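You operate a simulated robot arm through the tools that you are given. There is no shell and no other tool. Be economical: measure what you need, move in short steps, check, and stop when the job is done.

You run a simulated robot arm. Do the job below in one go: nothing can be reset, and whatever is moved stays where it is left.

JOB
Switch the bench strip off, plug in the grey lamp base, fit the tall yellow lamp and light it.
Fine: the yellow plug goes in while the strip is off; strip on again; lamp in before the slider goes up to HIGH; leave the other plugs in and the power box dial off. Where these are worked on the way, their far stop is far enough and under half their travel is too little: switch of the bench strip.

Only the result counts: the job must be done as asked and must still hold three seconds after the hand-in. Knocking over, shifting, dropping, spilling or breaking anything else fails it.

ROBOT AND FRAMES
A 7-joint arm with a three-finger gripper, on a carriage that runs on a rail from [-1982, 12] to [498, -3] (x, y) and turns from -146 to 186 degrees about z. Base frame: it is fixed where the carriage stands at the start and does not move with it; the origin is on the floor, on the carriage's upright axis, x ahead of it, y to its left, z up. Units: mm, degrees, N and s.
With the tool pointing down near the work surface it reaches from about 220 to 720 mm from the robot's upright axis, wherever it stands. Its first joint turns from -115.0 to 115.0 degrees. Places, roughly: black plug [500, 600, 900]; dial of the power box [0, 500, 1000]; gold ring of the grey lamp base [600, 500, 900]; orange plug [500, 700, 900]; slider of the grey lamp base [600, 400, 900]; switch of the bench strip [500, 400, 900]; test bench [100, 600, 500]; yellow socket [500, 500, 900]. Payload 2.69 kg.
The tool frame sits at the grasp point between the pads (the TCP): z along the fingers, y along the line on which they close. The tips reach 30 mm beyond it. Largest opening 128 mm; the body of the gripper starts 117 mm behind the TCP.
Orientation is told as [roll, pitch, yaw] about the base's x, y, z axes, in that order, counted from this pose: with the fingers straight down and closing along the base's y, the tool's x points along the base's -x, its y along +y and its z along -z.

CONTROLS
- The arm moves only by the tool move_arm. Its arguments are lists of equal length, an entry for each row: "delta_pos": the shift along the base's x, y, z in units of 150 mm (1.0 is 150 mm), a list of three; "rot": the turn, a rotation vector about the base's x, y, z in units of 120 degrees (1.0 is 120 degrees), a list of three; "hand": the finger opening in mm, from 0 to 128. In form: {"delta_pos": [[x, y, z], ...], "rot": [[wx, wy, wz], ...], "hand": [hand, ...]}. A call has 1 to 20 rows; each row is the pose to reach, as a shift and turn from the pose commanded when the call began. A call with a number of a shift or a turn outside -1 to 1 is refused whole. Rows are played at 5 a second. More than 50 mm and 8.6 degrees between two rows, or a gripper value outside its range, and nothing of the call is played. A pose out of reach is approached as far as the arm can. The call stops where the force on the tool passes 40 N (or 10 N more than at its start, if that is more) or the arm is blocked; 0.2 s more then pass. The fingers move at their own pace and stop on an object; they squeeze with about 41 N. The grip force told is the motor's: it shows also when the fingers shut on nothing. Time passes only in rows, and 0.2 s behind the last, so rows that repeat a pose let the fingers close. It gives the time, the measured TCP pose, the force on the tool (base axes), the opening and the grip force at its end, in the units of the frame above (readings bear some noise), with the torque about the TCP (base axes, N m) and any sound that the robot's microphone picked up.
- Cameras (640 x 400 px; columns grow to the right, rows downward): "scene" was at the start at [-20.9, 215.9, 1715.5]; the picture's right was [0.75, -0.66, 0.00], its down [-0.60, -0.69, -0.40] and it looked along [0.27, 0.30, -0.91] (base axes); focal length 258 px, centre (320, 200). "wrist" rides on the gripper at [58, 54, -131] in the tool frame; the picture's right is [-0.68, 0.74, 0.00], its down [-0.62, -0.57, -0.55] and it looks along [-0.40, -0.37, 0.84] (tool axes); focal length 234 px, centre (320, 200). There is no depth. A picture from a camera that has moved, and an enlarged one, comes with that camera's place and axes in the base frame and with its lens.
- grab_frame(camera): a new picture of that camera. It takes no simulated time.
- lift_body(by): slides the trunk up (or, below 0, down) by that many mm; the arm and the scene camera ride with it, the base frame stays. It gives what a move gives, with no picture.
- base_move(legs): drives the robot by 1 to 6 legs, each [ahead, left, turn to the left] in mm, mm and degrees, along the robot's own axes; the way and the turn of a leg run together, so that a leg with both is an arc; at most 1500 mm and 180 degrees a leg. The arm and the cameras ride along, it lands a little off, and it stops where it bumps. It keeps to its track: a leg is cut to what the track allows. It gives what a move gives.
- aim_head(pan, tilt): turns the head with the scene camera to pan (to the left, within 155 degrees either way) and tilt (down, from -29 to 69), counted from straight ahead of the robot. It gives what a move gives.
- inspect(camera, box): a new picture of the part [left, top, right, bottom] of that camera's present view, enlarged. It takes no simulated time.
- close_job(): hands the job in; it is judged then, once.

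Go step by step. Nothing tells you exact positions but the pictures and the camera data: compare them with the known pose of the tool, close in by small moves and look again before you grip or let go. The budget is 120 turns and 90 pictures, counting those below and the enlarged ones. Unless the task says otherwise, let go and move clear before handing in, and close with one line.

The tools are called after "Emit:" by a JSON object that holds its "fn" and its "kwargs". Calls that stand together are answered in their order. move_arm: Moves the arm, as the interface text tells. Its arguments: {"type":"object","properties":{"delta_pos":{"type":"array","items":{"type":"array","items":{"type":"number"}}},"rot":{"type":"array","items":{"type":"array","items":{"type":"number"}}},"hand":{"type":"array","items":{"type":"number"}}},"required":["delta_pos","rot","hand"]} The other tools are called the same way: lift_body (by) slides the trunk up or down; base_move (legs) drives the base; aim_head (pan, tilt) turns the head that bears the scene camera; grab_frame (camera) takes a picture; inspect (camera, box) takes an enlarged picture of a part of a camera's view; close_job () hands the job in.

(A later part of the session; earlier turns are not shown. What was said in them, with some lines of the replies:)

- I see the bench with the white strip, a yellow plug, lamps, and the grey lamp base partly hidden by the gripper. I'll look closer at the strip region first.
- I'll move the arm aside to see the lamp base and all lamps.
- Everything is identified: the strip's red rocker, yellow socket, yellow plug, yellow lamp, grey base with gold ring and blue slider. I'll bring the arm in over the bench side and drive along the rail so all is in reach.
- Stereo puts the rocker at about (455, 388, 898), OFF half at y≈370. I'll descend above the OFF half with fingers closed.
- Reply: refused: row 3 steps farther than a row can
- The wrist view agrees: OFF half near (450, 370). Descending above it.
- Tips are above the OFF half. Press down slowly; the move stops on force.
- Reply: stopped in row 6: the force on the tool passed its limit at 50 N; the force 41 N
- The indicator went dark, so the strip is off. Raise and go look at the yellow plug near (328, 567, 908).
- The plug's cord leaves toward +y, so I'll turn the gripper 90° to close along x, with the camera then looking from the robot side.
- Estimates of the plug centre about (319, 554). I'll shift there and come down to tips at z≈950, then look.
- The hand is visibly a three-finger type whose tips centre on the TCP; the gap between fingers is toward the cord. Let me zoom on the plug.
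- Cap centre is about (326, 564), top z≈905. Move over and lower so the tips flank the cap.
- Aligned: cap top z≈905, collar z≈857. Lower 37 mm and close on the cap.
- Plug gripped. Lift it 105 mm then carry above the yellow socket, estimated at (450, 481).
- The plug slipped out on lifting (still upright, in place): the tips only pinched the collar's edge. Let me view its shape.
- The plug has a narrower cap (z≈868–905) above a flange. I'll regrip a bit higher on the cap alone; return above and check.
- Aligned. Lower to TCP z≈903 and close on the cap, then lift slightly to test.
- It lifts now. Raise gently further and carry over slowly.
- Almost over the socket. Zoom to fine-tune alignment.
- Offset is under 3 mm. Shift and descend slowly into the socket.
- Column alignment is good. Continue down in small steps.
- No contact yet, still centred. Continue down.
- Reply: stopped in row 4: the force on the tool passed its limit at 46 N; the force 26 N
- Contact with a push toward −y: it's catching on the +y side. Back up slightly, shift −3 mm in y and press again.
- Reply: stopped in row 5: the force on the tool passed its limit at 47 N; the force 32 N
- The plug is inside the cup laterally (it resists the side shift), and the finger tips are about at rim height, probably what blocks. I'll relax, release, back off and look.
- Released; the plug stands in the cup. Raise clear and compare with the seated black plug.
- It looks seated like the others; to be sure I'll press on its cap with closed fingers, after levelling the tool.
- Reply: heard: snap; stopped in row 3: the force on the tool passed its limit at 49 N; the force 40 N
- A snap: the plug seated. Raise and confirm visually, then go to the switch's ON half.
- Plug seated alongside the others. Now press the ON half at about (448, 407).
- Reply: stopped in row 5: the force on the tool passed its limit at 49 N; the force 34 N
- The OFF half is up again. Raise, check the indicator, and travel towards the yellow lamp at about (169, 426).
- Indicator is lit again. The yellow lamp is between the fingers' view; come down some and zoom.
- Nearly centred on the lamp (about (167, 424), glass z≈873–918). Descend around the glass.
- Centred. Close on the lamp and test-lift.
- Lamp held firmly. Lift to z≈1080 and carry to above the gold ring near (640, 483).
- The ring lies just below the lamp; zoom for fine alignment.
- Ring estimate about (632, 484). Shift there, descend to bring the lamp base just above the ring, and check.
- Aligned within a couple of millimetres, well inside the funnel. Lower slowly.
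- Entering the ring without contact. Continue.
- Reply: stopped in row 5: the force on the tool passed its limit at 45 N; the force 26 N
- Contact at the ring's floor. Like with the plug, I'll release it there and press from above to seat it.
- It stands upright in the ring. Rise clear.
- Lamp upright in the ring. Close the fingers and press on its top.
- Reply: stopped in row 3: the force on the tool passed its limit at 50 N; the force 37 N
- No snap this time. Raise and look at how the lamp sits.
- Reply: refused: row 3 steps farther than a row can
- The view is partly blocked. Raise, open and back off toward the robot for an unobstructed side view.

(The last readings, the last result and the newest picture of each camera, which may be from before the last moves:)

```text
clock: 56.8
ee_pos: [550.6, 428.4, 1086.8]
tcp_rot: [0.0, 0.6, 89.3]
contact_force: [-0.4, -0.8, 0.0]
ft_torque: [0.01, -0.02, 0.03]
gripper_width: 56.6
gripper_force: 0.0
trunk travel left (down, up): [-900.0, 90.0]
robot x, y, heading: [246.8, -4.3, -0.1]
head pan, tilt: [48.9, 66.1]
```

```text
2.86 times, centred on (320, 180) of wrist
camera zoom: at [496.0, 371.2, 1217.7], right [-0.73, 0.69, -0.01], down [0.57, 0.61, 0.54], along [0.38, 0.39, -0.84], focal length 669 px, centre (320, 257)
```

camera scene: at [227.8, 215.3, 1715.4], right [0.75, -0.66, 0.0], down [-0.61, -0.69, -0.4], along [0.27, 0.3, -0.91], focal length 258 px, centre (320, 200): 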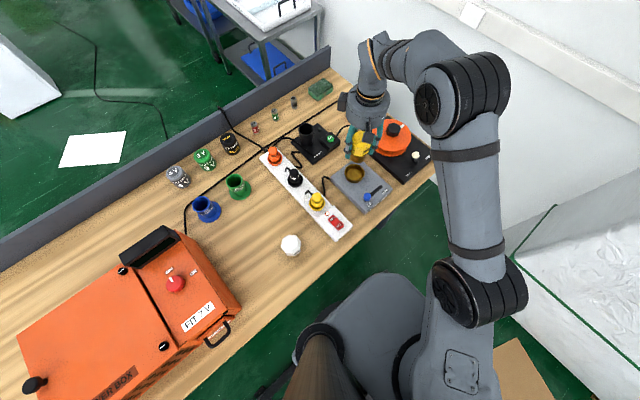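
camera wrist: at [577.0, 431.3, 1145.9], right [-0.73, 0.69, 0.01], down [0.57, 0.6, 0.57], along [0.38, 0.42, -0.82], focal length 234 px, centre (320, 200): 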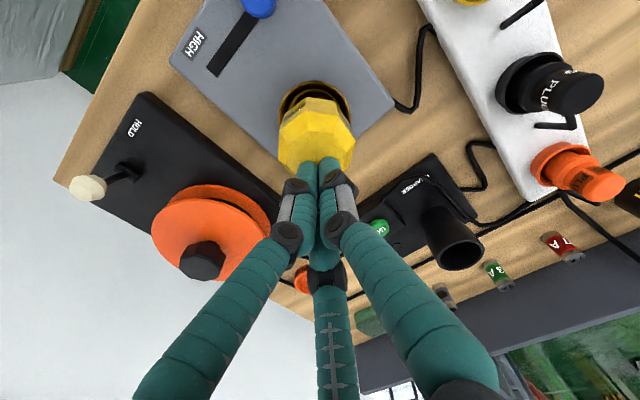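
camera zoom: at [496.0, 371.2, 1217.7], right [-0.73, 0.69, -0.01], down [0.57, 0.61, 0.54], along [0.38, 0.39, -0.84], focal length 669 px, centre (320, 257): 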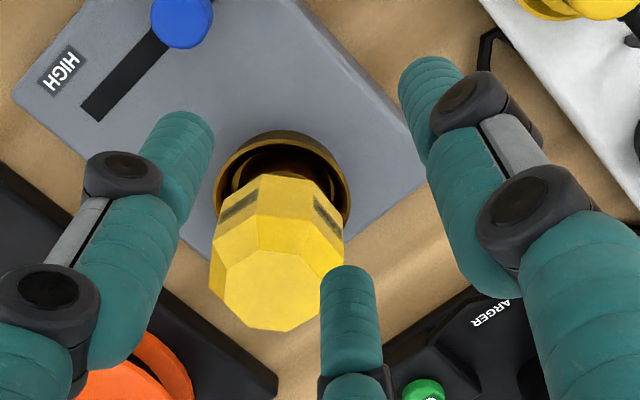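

The lamp's top sits higher than expected (tips met it at z≈988), so it isn't fully in: it likely rests on the ring's inner ledge, slightly off centre (ring ≈ (627, 481)). I'll regrip it and re-seat with a small shift.

Emit:
{"fn": "move_arm", "kwargs": {"delta_pos": [[0.17, 0.12, 0], [0.34, 0.24, 0], [0.51, 0.36, 0], [0.51, 0.36, 0], [0.51, 0.36, -0.3], [0.51, 0.36, -0.55], [0.51, 0.36, -0.8]], "rot": [[0.004, 0, 0], [0.004, 0, 0], [0.004, 0, 0], [0.004, 0, 0], [0.004, 0, 0], [0.004, 0, 0], [0.004, 0, 0]], "hand": [110, 110, 110, 110, 110, 110, 110]}}

Emit:
{"fn": "grab_frame", "kwargs": {"camera": "wrist"}}

```text
clock: 58.4
ee_pos: [627.3, 483.8, 968.3]
tcp_rot: [0.0, 0.0, 89.4]
contact_force: [0.4, 0.4, -0.1]
ft_torque: [-0.01, -0.03, 0.01]
gripper_width: 109.8
gripper_force: 0.0
trunk travel left (down, up): [-900.0, 90.0]
robot x, y, heading: [245.7, -3.2, -0.1]
head pan, tilt: [48.9, 66.1]
```

```text
18 pictures are left
camera wrist: at [573.2, 426.5, 1098.4], right [-0.73, 0.68, 0.0], down [0.57, 0.61, 0.55], along [0.38, 0.4, -0.84], focal length 234 px, centre (320, 200)
```

wrist: 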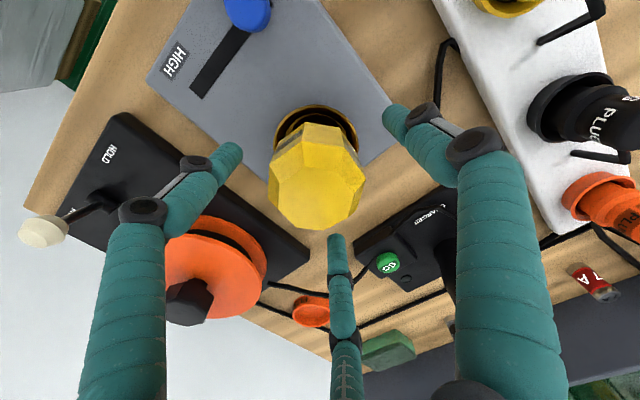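

Working through the geometry: closed tips reach ~50 mm past the TCP, so the lamp top is ≈966 and it sits centred on the ring floor, and my first press was ~10 mm off-centre in y. I'll press again, properly centred, to make sure it's seated.

Emit:
{"fn": "move_arm", "kwargs": {"delta_pos": [[0, 0, 0.25], [0, 0, 0.5], [0.01, -0.03, 0.6], [0.01, -0.04, 0.6], [0.01, -0.04, 0.6], [0.01, -0.04, 0.6], [0.01, -0.04, 0.6], [0.01, -0.04, 0.6]], "rot": [[0, 0, 0], [0, 0, 0], [0, 0, 0], [0, 0, 0], [0, 0, 0], [0, 0, 0], [0, 0, 0], [0, 0, 0]], "hand": [110, 110, 0, 0, 0, 0, 0, 0]}}

Emit:
{"fn": "move_arm", "kwargs": {"delta_pos": [[0, 0, -0.1], [0, 0, -0.18], [0, 0, -0.22], [0, 0, -0.25], [0, 0, -0.28], [0, 0, -0.31], [0, 0, -0.34], [0, 0, -0.37], [0, 0, -0.4]], "rot": [[0, 0, 0], [0, 0, 0], [0, 0, 0], [0, 0, 0], [0, 0, 0], [0, 0, 0], [0, 0, 0], [0, 0, 0], [0, 0, 0]], "hand": [0, 0, 0, 0, 0, 0, 0, 0, 0]}}

```text
clock: 60.2
ee_pos: [631.0, 476.2, 1057.5]
tcp_rot: [0.0, 0.1, 89.3]
contact_force: [0.3, 0.3, -1.2]
ft_torque: [0.01, -0.02, 0.01]
gripper_width: 7.7
gripper_force: 1.4
trunk travel left (down, up): [-900.0, 90.0]
robot x, y, heading: [243.3, 1.9, -0.1]
head pan, tilt: [48.9, 66.1]
```

```text
clock: 61.7
ee_pos: [629.3, 478.6, 1017.3]
tcp_rot: [-0.3, -0.7, 89.2]
contact_force: [-4.4, -6.8, 24.8]
ft_torque: [-0.44, 0.26, -0.03]
gripper_width: 5.9
gripper_force: 31.5
trunk travel left (down, up): [-900.0, 90.0]
robot x, y, heading: [246.1, -4.9, -0.2]
head pan, tilt: [48.9, 66.1]
stopped in row 7: the force on the tool passed its limit at 44 N (the readings are from after the stop); the commanded pose is now the measured one
```

Same height again, so it's firmly at the bottom. Back off for a close look at lamp and ring before touching the slider.

Emit:
{"fn": "move_arm", "kwargs": {"delta_pos": [[0, 0, 0.2], [0, 0, 0.4], [-0.2, -0.15, 0.4], [-0.4, -0.3, 0.35], [-0.55, -0.4, 0.25], [-0.55, -0.4, 0.25], [-0.55, -0.4, 0.25]], "rot": [[-0.006, 0.003, 0], [-0.006, 0.003, 0], [-0.006, 0.003, 0], [-0.006, 0.003, 0], [-0.006, 0.003, 0], [-0.006, 0.003, 0], [-0.006, 0.003, 0]], "hand": [0, 0, 20, 60, 128, 128, 128]}}

Emit:
{"fn": "inspect", "kwargs": {"camera": "wrist", "box": [260, 130, 370, 240]}}

Emit:
{"fn": "inspect", "kwargs": {"camera": "scene", "box": [355, 130, 405, 190]}}

```text
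clock: 63.3
ee_pos: [548.4, 420.5, 1052.2]
tcp_rot: [0.1, 0.1, 89.3]
contact_force: [0.3, 1.0, 0.3]
ft_torque: [0.02, 0.03, -0.01]
gripper_width: 83.9
gripper_force: 0.0
trunk travel left (down, up): [-900.0, 90.0]
robot x, y, heading: [248.0, -2.2, -0.1]
head pan, tilt: [48.9, 66.1]
```

```text
3.64 times, centred on (315, 185) of wrist
camera zoom: at [494.5, 362.8, 1181.5], right [-0.73, 0.69, 0.0], down [0.57, 0.61, 0.54], along [0.37, 0.4, -0.84], focal length 852 px, centre (338, 254)
```

zoom: 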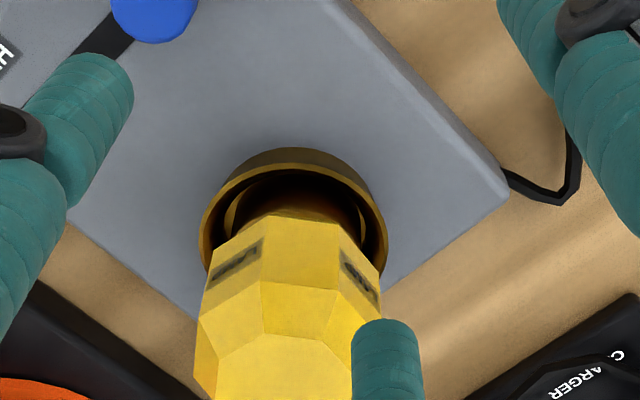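

```text
6.67 times, centred on (380, 160) of scene
camera zoom: at [226.3, 214.5, 1715.5], right [0.75, -0.66, 0.0], down [-0.61, -0.69, -0.4], along [0.27, 0.3, -0.91], focal length 1722 px, centre (-80, 467)
```

zoom: 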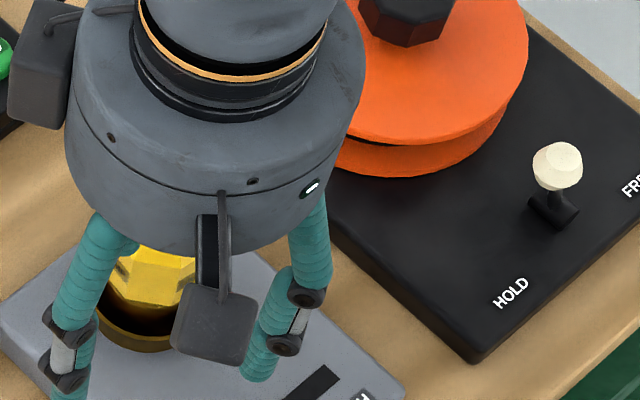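

The lamp looks centred and deep in the ring. To be sure it's truly fitted before touching the slider, I'll grip it and feel whether it is held (tiny lift).

Emit:
{"fn": "move_arm", "kwargs": {"delta_pos": [[0.14, 0.1, 0.1], [0.3, 0.22, 0.1], [0.45, 0.33, 0.1], [0.545, 0.405, 0.1], [0.545, 0.405, 0.1], [0.545, 0.405, -0.2], [0.545, 0.405, -0.45], [0.545, 0.405, -0.7]], "rot": [[0, 0, 0], [0, 0, 0], [0, 0, 0], [0, 0, 0], [0, 0, 0], [0, 0, 0], [0, 0, 0], [0, 0, 0]], "hand": [110, 110, 110, 110, 110, 110, 110, 110]}}

Emit:
{"fn": "move_arm", "kwargs": {"delta_pos": [[0, 0, 0], [0, 0, 0], [0, 0, 0], [0, 0, 0], [0, 0, 0], [0, 0, 0]], "rot": [[0, 0, 0], [0, 0, 0], [0, 0, 0], [0, 0, 0], [0, 0, 0], [0, 0, 0]], "hand": [40, 40, 40, 40, 40, 40]}}

Emit:
{"fn": "move_arm", "kwargs": {"delta_pos": [[0, 0, 0.01], [0, 0, 0.02], [0, 0, 0.02]], "rot": [[0, 0, 0], [0, 0, 0], [0, 0, 0]], "hand": [40, 40, 40]}}

```text
clock: 65.1
ee_pos: [630.1, 482.6, 943.2]
tcp_rot: [0.2, 0.3, 89.3]
contact_force: [-0.3, 0.1, 0.0]
ft_torque: [-0.03, 0.0, -0.05]
gripper_width: 109.9
gripper_force: 0.1
trunk travel left (down, up): [-900.0, 90.0]
robot x, y, heading: [248.1, 0.2, -0.2]
head pan, tilt: [48.9, 66.1]
```

```text
clock: 66.5
ee_pos: [630.8, 482.5, 945.5]
tcp_rot: [0.2, 0.2, 89.3]
contact_force: [-0.9, -1.7, 2.0]
ft_torque: [-0.07, 0.01, -0.01]
gripper_width: 62.2
gripper_force: 40.7
trunk travel left (down, up): [-900.0, 90.0]
robot x, y, heading: [243.0, -1.2, -0.4]
head pan, tilt: [48.9, 66.1]
```

```text
clock: 67.3
ee_pos: [628.0, 479.6, 947.3]
tcp_rot: [0.2, 0.5, 89.4]
contact_force: [-7.0, -2.7, -2.9]
ft_torque: [-0.19, 0.37, 0.05]
gripper_width: 59.1
gripper_force: 41.0
trunk travel left (down, up): [-900.0, 90.0]
robot x, y, heading: [245.6, -0.8, -0.2]
head pan, tilt: [48.9, 66.1]
```

Grip width is drifting and a side force appears; look before doing more.

Emit:
{"fn": "inspect", "kwargs": {"camera": "wrist", "box": [220, 80, 420, 280]}}

Emit:
{"fn": "inspect", "kwargs": {"camera": "scene", "box": [345, 120, 415, 190]}}

```text
2.00 times, centred on (320, 180) of wrist
camera zoom: at [573.9, 422.7, 1078.7], right [-0.73, 0.69, 0.0], down [0.58, 0.61, 0.54], along [0.37, 0.39, -0.84], focal length 468 px, centre (320, 240)
```

zoom: 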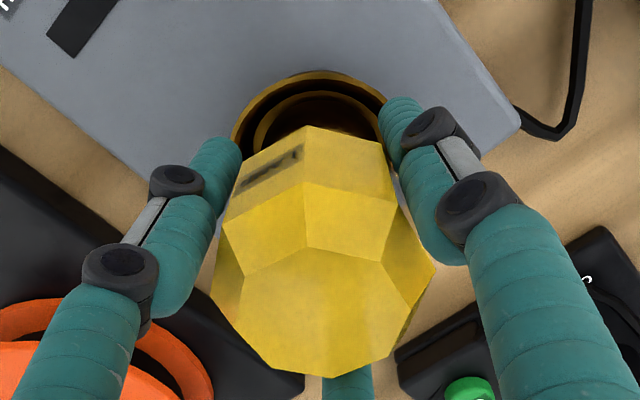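

```text
5.71 times, centred on (380, 155) of scene
camera zoom: at [225.4, 214.1, 1715.5], right [0.75, -0.66, 0.0], down [-0.6, -0.69, -0.41], along [0.27, 0.3, -0.91], focal length 1476 px, centre (-23, 457)
```

zoom: 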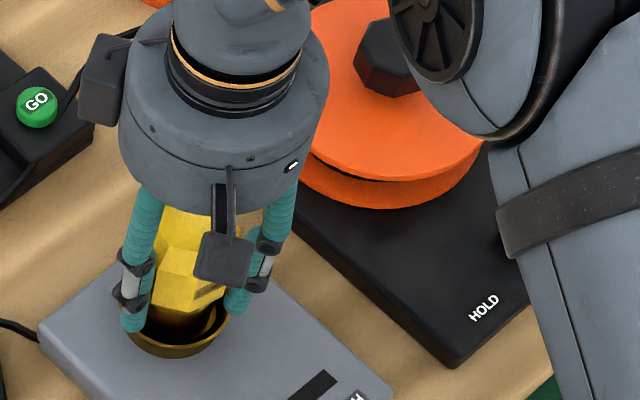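

The lamp seems squeezed and slightly tilted in the grip. I'll lower back, release gradually so it settles upright, and re-check.

Emit:
{"fn": "move_arm", "kwargs": {"delta_pos": [[0, 0, -0.015], [0, 0, -0.03], [0, 0, -0.03], [0, 0, -0.03], [0, 0, -0.03], [0, 0, -0.03], [0, 0, -0.03], [0, 0, -0.03]], "rot": [[0, 0, 0], [0, 0, 0], [0, 0, 0], [0, 0, 0], [0, 0, 0], [0, 0, 0], [0, 0, 0], [0, 0, 0]], "hand": [58, 62, 66, 72, 78, 84, 90, 90]}}

Emit:
{"fn": "inspect", "kwargs": {"camera": "wrist", "box": [220, 80, 420, 280]}}

```text
clock: 69.1
ee_pos: [630.2, 481.8, 945.2]
tcp_rot: [0.2, 0.2, 89.3]
contact_force: [0.7, 0.2, 0.4]
ft_torque: [-0.03, 0.0, 0.03]
gripper_width: 90.1
gripper_force: 0.1
trunk travel left (down, up): [-900.0, 90.0]
robot x, y, heading: [245.0, -0.7, -0.0]
head pan, tilt: [48.9, 66.1]
```

```text
2.00 times, centred on (320, 180) of wrist
camera zoom: at [575.6, 422.9, 1075.0], right [-0.73, 0.69, 0.0], down [0.57, 0.61, 0.54], along [0.37, 0.4, -0.84], focal length 468 px, centre (320, 240)
```

zoom: 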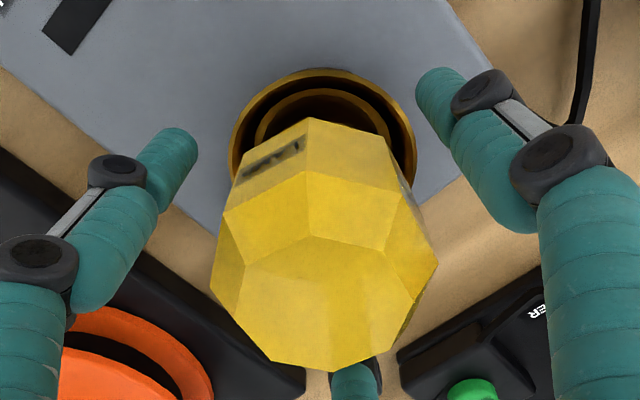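

The lamp now leans ~10 mm toward +x+y: its base is not dropped into the ring's inner collar. I'll press lightly on its top and work it around the ring centre (629.5, 481) so that it drops in.

Emit:
{"fn": "move_arm", "kwargs": {"delta_pos": [[0, 0, 0.2], [0, 0, 0.45], [0, 0, 0.7], [0.02, 0.03, 0.75], [0.02, 0.03, 0.75], [0.02, 0.03, 0.75], [0.02, 0.03, 0.75]], "rot": [[0, 0, 0], [0, 0, 0], [0, 0, 0], [0, 0, 0], [0, 0, 0], [0, 0, 0], [0, 0, 0]], "hand": [100, 105, 105, 0, 0, 0, 0]}}

Emit:
{"fn": "move_arm", "kwargs": {"delta_pos": [[0, 0, -0.1], [0, 0, -0.2], [0, 0, -0.25], [0, 0, -0.28], [0, 0, -0.3], [-0.02, -0.02, -0.31], [-0.04, -0.045, -0.31], [-0.055, -0.07, -0.31], [-0.03, -0.08, -0.31], [-0.01, -0.06, -0.31], [-0.02, -0.03, -0.31], [-0.05, -0.03, -0.31], [-0.04, -0.05, -0.31], [-0.035, -0.04, -0.31]], "rot": [[0, 0, 0], [0, 0, 0], [0, 0, 0], [0, 0, 0], [0, 0, 0], [0, 0, 0], [0, 0, 0], [0, 0, 0], [0, 0, 0], [0, 0, 0], [0, 0, 0], [0, 0, 0], [0, 0, 0], [0, 0, 0]], "hand": [0, 0, 0, 0, 0, 0, 0, 0, 0, 0, 0, 0, 0, 0]}}

```text
clock: 70.7
ee_pos: [632.6, 486.7, 1057.6]
tcp_rot: [0.2, 0.3, 89.2]
contact_force: [-0.1, 0.7, -0.3]
ft_torque: [0.06, -0.02, 0.04]
gripper_width: 32.6
gripper_force: 0.8
trunk travel left (down, up): [-900.0, 90.0]
robot x, y, heading: [243.4, -1.4, -0.3]
head pan, tilt: [48.9, 66.1]
```

```text
clock: 72.2
ee_pos: [633.2, 486.8, 1017.2]
tcp_rot: [-0.3, -0.8, 89.2]
contact_force: [-2.7, -3.1, 18.5]
ft_torque: [-0.26, 0.16, -0.08]
gripper_width: 6.1
gripper_force: 31.1
trunk travel left (down, up): [-900.0, 90.0]
robot x, y, heading: [247.9, 2.2, -0.3]
head pan, tilt: [48.9, 66.1]
stopped in row 7: the force on the tool passed its limit at 43 N (the readings are from after the stop); the commanded pose is now the measured one
```

Still at the same height. From this light contact (~18 N), do a small lateral search around the centre.

Emit:
{"fn": "move_arm", "kwargs": {"delta_pos": [[-0.015, -0.02, 0], [-0.03, -0.04, 0], [-0.045, -0.06, -0.005], [-0.06, -0.08, -0.01], [-0.04, -0.1, -0.01], [-0.01, -0.09, -0.01], [0.01, -0.06, -0.01], [0, -0.03, -0.01], [-0.03, -0.01, -0.01], [-0.06, -0.03, -0.01], [-0.07, -0.06, -0.01], [-0.05, -0.08, -0.01], [-0.03, -0.05, -0.01], [-0.03, -0.04, -0.02]], "rot": [[0, 0, 0], [0, 0, 0], [0, 0, 0], [0, 0, 0], [0, 0, 0], [0, 0, 0], [0, 0, 0], [0, 0, 0], [0, 0, 0], [0, 0, 0], [0, 0, 0], [0, 0, 0], [0, 0, 0], [0, 0, 0]], "hand": [0, 0, 0, 0, 0, 0, 0, 0, 0, 0, 0, 0, 0, 0]}}

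Emit:
{"fn": "grab_frame", "kwargs": {"camera": "wrist"}}

```text
clock: 73.2
ee_pos: [628.3, 481.8, 1016.7]
tcp_rot: [-0.9, -1.6, 89.5]
contact_force: [1.1, -0.3, 12.0]
ft_torque: [-0.09, 0.02, 0.03]
gripper_width: 6.2
gripper_force: 31.6
trunk travel left (down, up): [-900.0, 90.0]
robot x, y, heading: [247.5, 1.5, -0.2]
head pan, tilt: [48.9, 66.1]
stopped in row 5: the force on the tool passed its limit at 41 N (the readings are from after the stop); the commanded pose is now the measured one
```

```text
12 pictures are left
camera wrist: at [571.6, 419.1, 1144.5], right [-0.73, 0.68, 0.01], down [0.56, 0.59, 0.57], along [0.39, 0.42, -0.82], focal length 234 px, centre (320, 200)
```

wrist: 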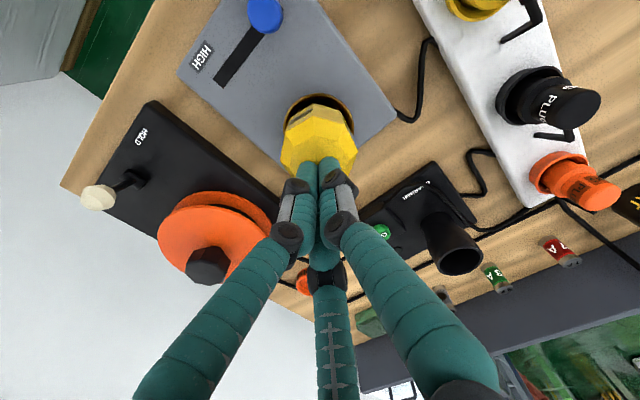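

Height unchanged again. Move the arm clear toward the slider side and take an unobstructed scene close-up of the lamp.

Emit:
{"fn": "move_arm", "kwargs": {"delta_pos": [[0, 0, 0.2], [0, 0, 0.4], [-0.1, -0.25, 0.4], [-0.25, -0.5, 0.4], [-0.35, -0.75, 0.4], [-0.5, -1, 0.4]], "rot": [[-0.014, 0.007, 0], [-0.014, 0.007, 0], [-0.014, 0.007, 0], [-0.014, 0.007, 0], [-0.014, 0.007, 0], [-0.014, 0.007, 0]], "hand": [0, 0, 0, 0, 0, 0]}}

Emit:
{"fn": "inspect", "kwargs": {"camera": "scene", "box": [360, 135, 405, 190]}}

Emit:
{"fn": "grab_frame", "kwargs": {"camera": "wrist"}}

```text
clock: 74.6
ee_pos: [552.0, 328.0, 1075.4]
tcp_rot: [0.0, 0.2, 89.5]
contact_force: [-0.9, -0.3, 0.5]
ft_torque: [0.05, -0.04, 0.03]
gripper_width: 2.0
gripper_force: 31.3
trunk travel left (down, up): [-900.0, 90.0]
robot x, y, heading: [247.9, -0.5, -0.5]
head pan, tilt: [48.9, 66.1]
```

```text
7.27 times, centred on (382, 162) of scene
camera zoom: at [225.1, 212.4, 1715.8], right [0.75, -0.66, 0.0], down [-0.61, -0.68, -0.41], along [0.27, 0.3, -0.91], focal length 1878 px, centre (-134, 473)
```

zoom: 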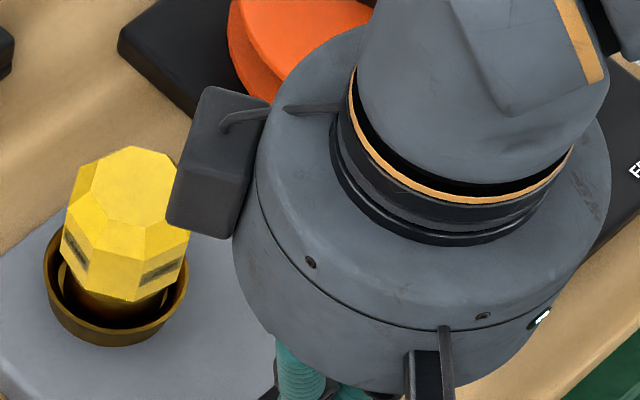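

```text
10 pictures are left
camera wrist: at [496.0, 269.7, 1206.1], right [-0.73, 0.68, 0.0], down [0.57, 0.61, 0.55], along [0.38, 0.4, -0.84], focal length 234 px, centre (320, 200)
```

wrist: 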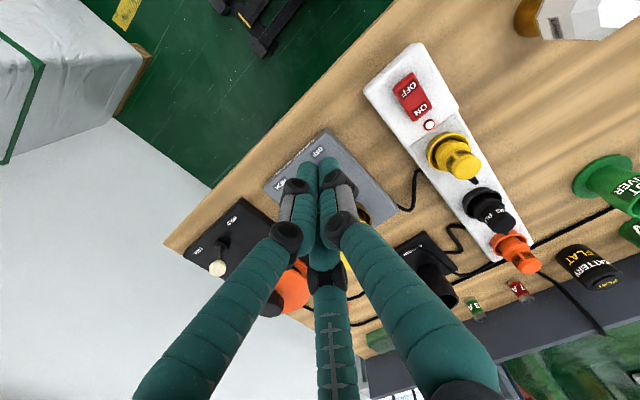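

From this clear view the lamp stands upright with its brass about 17 mm deep, i.e. on the ring's floor: it's in. Now the slider: knob ≈ (599, 380), travel toward +x. Bring closed tips down behind it at x≈570.

Emit:
{"fn": "move_arm", "kwargs": {"delta_pos": [[0.06, 0.18, -0.1], [0.12, 0.35, -0.3], [0.12, 0.35, -0.6], [0.12, 0.35, -0.75]], "rot": [[0, 0, 0], [0, 0, 0], [0, 0, 0], [0, 0, 0]], "hand": [0, 0, 0, 0]}}

Emit:
{"fn": "inspect", "kwargs": {"camera": "wrist", "box": [230, 80, 410, 230]}}

```text
clock: 75.6
ee_pos: [571.6, 383.2, 963.4]
tcp_rot: [0.0, 0.4, 89.3]
contact_force: [0.7, -0.4, 0.5]
ft_torque: [0.02, -0.01, 0.02]
gripper_width: 2.1
gripper_force: 31.2
trunk travel left (down, up): [-900.0, 90.0]
robot x, y, heading: [244.2, -0.6, -0.2]
head pan, tilt: [48.9, 66.1]
```

```text
2.67 times, centred on (320, 155) of wrist
camera zoom: at [516.4, 325.6, 1093.5], right [-0.73, 0.69, 0.0], down [0.57, 0.61, 0.55], along [0.38, 0.4, -0.84], focal length 624 px, centre (320, 320)
```

zoom: 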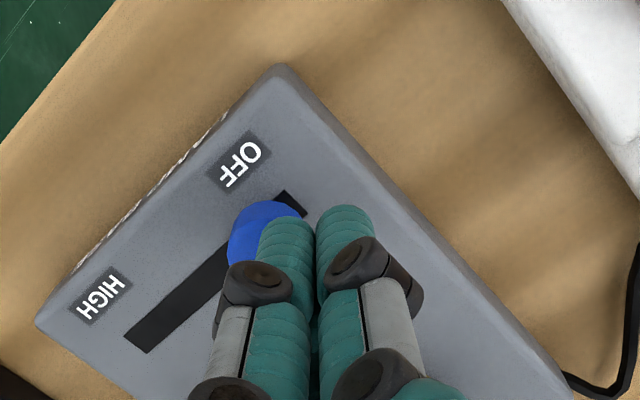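

Tips are just behind the knob on the OFF side. Shift 8 mm further back and lower beside the knob.

Emit:
{"fn": "move_arm", "kwargs": {"delta_pos": [[-0.053, -0.025, 0], [-0.053, -0.025, -0.06], [-0.053, -0.025, -0.12], [-0.053, -0.025, -0.16], [-0.053, -0.025, -0.19]], "rot": [[0, 0, 0], [0, 0, 0], [0, 0, 0], [0, 0, 0], [0, 0, 0]], "hand": [0, 0, 0, 0, 0]}}

Emit:
{"fn": "inspect", "kwargs": {"camera": "wrist", "box": [230, 80, 410, 230]}}

```text
clock: 76.8
ee_pos: [563.4, 379.1, 935.1]
tcp_rot: [0.1, 0.3, 89.4]
contact_force: [-0.5, 0.8, 0.5]
ft_torque: [0.0, 0.01, -0.01]
gripper_width: 2.2
gripper_force: 31.3
trunk travel left (down, up): [-900.0, 90.0]
robot x, y, heading: [246.3, -5.2, -0.3]
head pan, tilt: [48.9, 66.1]
```

```text
2.67 times, centred on (320, 155) of wrist
camera zoom: at [508.0, 320.7, 1065.1], right [-0.73, 0.68, 0.0], down [0.57, 0.61, 0.55], along [0.37, 0.4, -0.84], focal length 624 px, centre (320, 320)
```

zoom: 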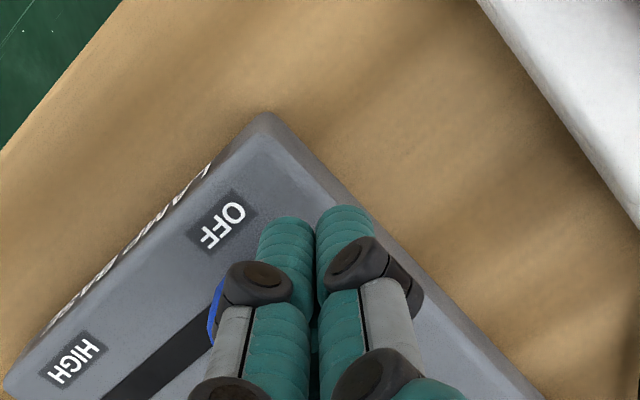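

Push toward +x along the slot in small steps.

Emit:
{"fn": "move_arm", "kwargs": {"delta_pos": [[0.05, 0, 0], [0.1, 0.002, 0], [0.14, 0.004, 0], [0.18, 0.006, 0], [0.22, 0.008, 0], [0.26, 0.01, 0], [0.3, 0.012, 0], [0.34, 0.014, 0], [0.37, 0.016, 0], [0.4, 0.018, 0], [0.42, 0.02, 0]], "rot": [[0, 0, 0], [0, 0, 0], [0, 0, 0], [0, 0, 0], [0, 0, 0], [0, 0, 0], [0, 0, 0], [0, 0, 0], [0, 0, 0], [0, 0, 0], [0, 0, 0]], "hand": [0, 0, 0, 0, 0, 0, 0, 0, 0, 0, 0]}}

Emit:
{"fn": "grab_frame", "kwargs": {"camera": "wrist"}}

```text
clock: 79.2
ee_pos: [625.0, 382.2, 935.2]
tcp_rot: [0.1, 0.4, 89.5]
contact_force: [-0.5, -0.5, 0.4]
ft_torque: [-0.08, 0.01, -0.03]
gripper_width: 1.8
gripper_force: 31.2
trunk travel left (down, up): [-900.0, 90.0]
robot x, y, heading: [246.8, -2.8, -0.5]
head pan, tilt: [48.9, 66.1]
```

```text
7 pictures are left
camera wrist: at [570.7, 324.1, 1065.4], right [-0.73, 0.68, 0.0], down [0.57, 0.61, 0.54], along [0.37, 0.4, -0.84], focal length 234 px, centre (320, 200)
```

wrist: 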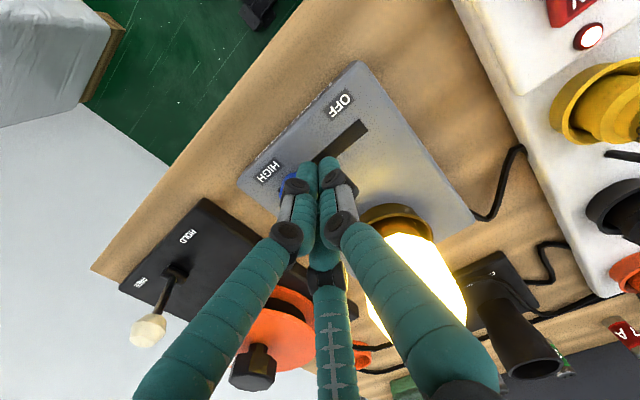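

The lamp is lit. Push the slider a little further until it meets its end stop.

Emit:
{"fn": "move_arm", "kwargs": {"delta_pos": [[0.015, 0.001, 0], [0.03, 0.001, 0], [0.045, 0.002, 0], [0.06, 0.002, 0], [0.075, 0.003, 0]], "rot": [[0, 0, 0], [0, 0, 0], [0, 0, 0], [0, 0, 0], [0, 0, 0]], "hand": [0, 0, 0, 0, 0]}}

Emit:
{"fn": "inspect", "kwargs": {"camera": "wrist", "box": [230, 80, 410, 230]}}

```text
clock: 80.4
ee_pos: [634.6, 381.5, 934.4]
tcp_rot: [0.0, 0.4, 89.4]
contact_force: [-7.0, -0.8, 0.3]
ft_torque: [0.01, 0.18, -0.04]
gripper_width: 1.8
gripper_force: 31.3
trunk travel left (down, up): [-900.0, 90.0]
robot x, y, heading: [247.2, -1.1, -0.5]
head pan, tilt: [48.9, 66.1]
```

```text
2.67 times, centred on (320, 155) of wrist
camera zoom: at [580.4, 323.7, 1065.5], right [-0.73, 0.68, 0.0], down [0.57, 0.61, 0.54], along [0.37, 0.39, -0.84], focal length 624 px, centre (320, 320)
```

zoom: 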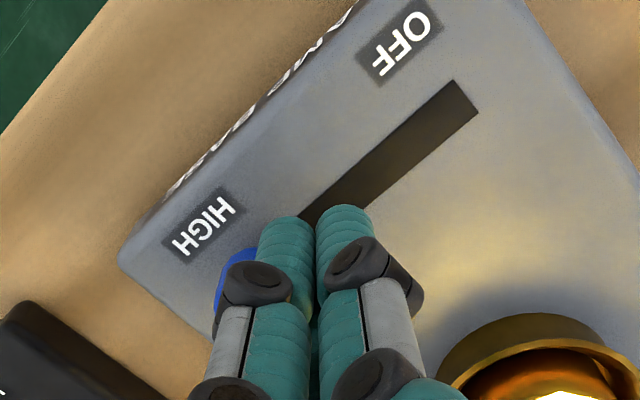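

End stop felt (7 N). Back off, raise and move clear, then check the whole scene.

Emit:
{"fn": "move_arm", "kwargs": {"delta_pos": [[-0.08, 0, 0], [-0.12, 0, 0.15], [-0.12, 0, 0.45], [-0.12, 0, 0.75], [-0.12, 0, 1]], "rot": [[0, 0, 0], [0, 0, 0], [0, 0, 0], [0, 0, 0], [0, 0, 0]], "hand": [0, 0, 0, 0, 0]}}

Emit:
{"fn": "move_arm", "kwargs": {"delta_pos": [[0, -0.25, 0.05], [0, -0.5, 0.1], [0, -0.75, 0.15], [0, -1, 0.2]], "rot": [[0, 0, 0], [0, 0, 0], [0, 0, 0], [0, 0, 0]], "hand": [0, 0, 0, 0]}}

Emit:
{"fn": "inspect", "kwargs": {"camera": "scene", "box": [250, 110, 450, 250]}}

Emit:
{"fn": "grab_frame", "kwargs": {"camera": "scene"}}

```text
clock: 81.6
ee_pos: [618.0, 380.2, 1085.4]
tcp_rot: [0.1, 0.3, 89.4]
contact_force: [0.8, -0.5, 0.6]
ft_torque: [0.01, -0.03, -0.04]
gripper_width: 2.2
gripper_force: 31.7
trunk travel left (down, up): [-900.0, 90.0]
robot x, y, heading: [248.9, -1.5, -0.2]
head pan, tilt: [48.9, 66.1]
```

```text
clock: 82.6
ee_pos: [618.4, 231.7, 1114.5]
tcp_rot: [0.0, 0.2, 89.4]
contact_force: [-0.2, -0.4, 0.8]
ft_torque: [0.04, -0.03, -0.01]
gripper_width: 2.0
gripper_force: 31.4
trunk travel left (down, up): [-900.0, 90.0]
robot x, y, heading: [247.0, -5.8, -0.2]
head pan, tilt: [48.9, 66.1]
```

```text
2.86 times, centred on (350, 180) of scene
camera zoom: at [226.2, 212.0, 1715.9], right [0.75, -0.66, 0.0], down [-0.61, -0.68, -0.41], along [0.27, 0.3, -0.91], focal length 738 px, centre (234, 257)
```

zoom: 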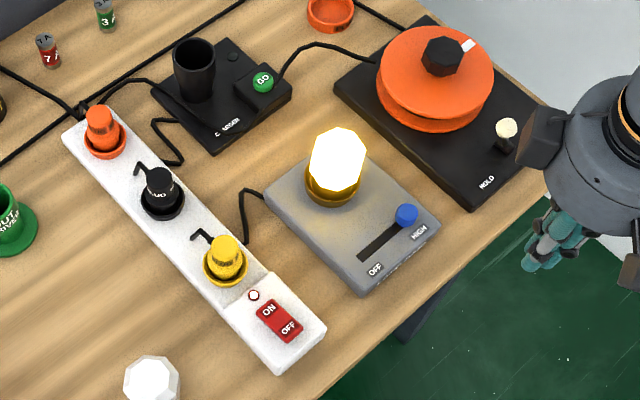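

```text
4 pictures are left
camera scene: at [226.2, 212.0, 1715.9], right [0.75, -0.66, 0.0], down [-0.61, -0.68, -0.41], along [0.27, 0.3, -0.91], focal length 258 px, centre (320, 200)
```

scene: 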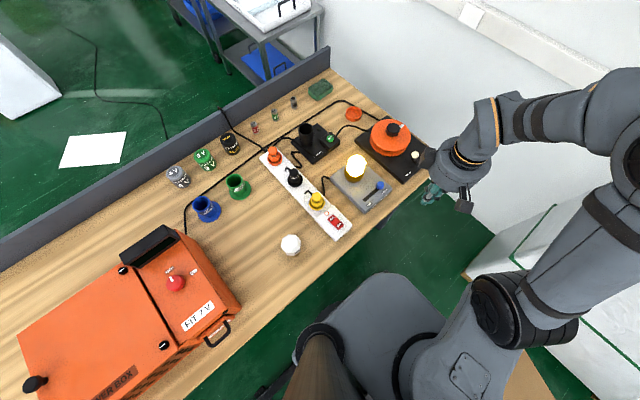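

The strip is on again, all three plugs are in, the lamp is lit with the slider at HIGH, the power box dial is still off and the arm is clear, so I'm handing in.

Emit:
{"fn": "close_job", "kwargs": {}}

```text
The job is handed in.
```

The yellow lamp is fitted in the grey base and lit. The yellow plug went in while the strip was off, the strip is on again, the slider is at HIGH, the other plugs are still in and the power box dial is off.
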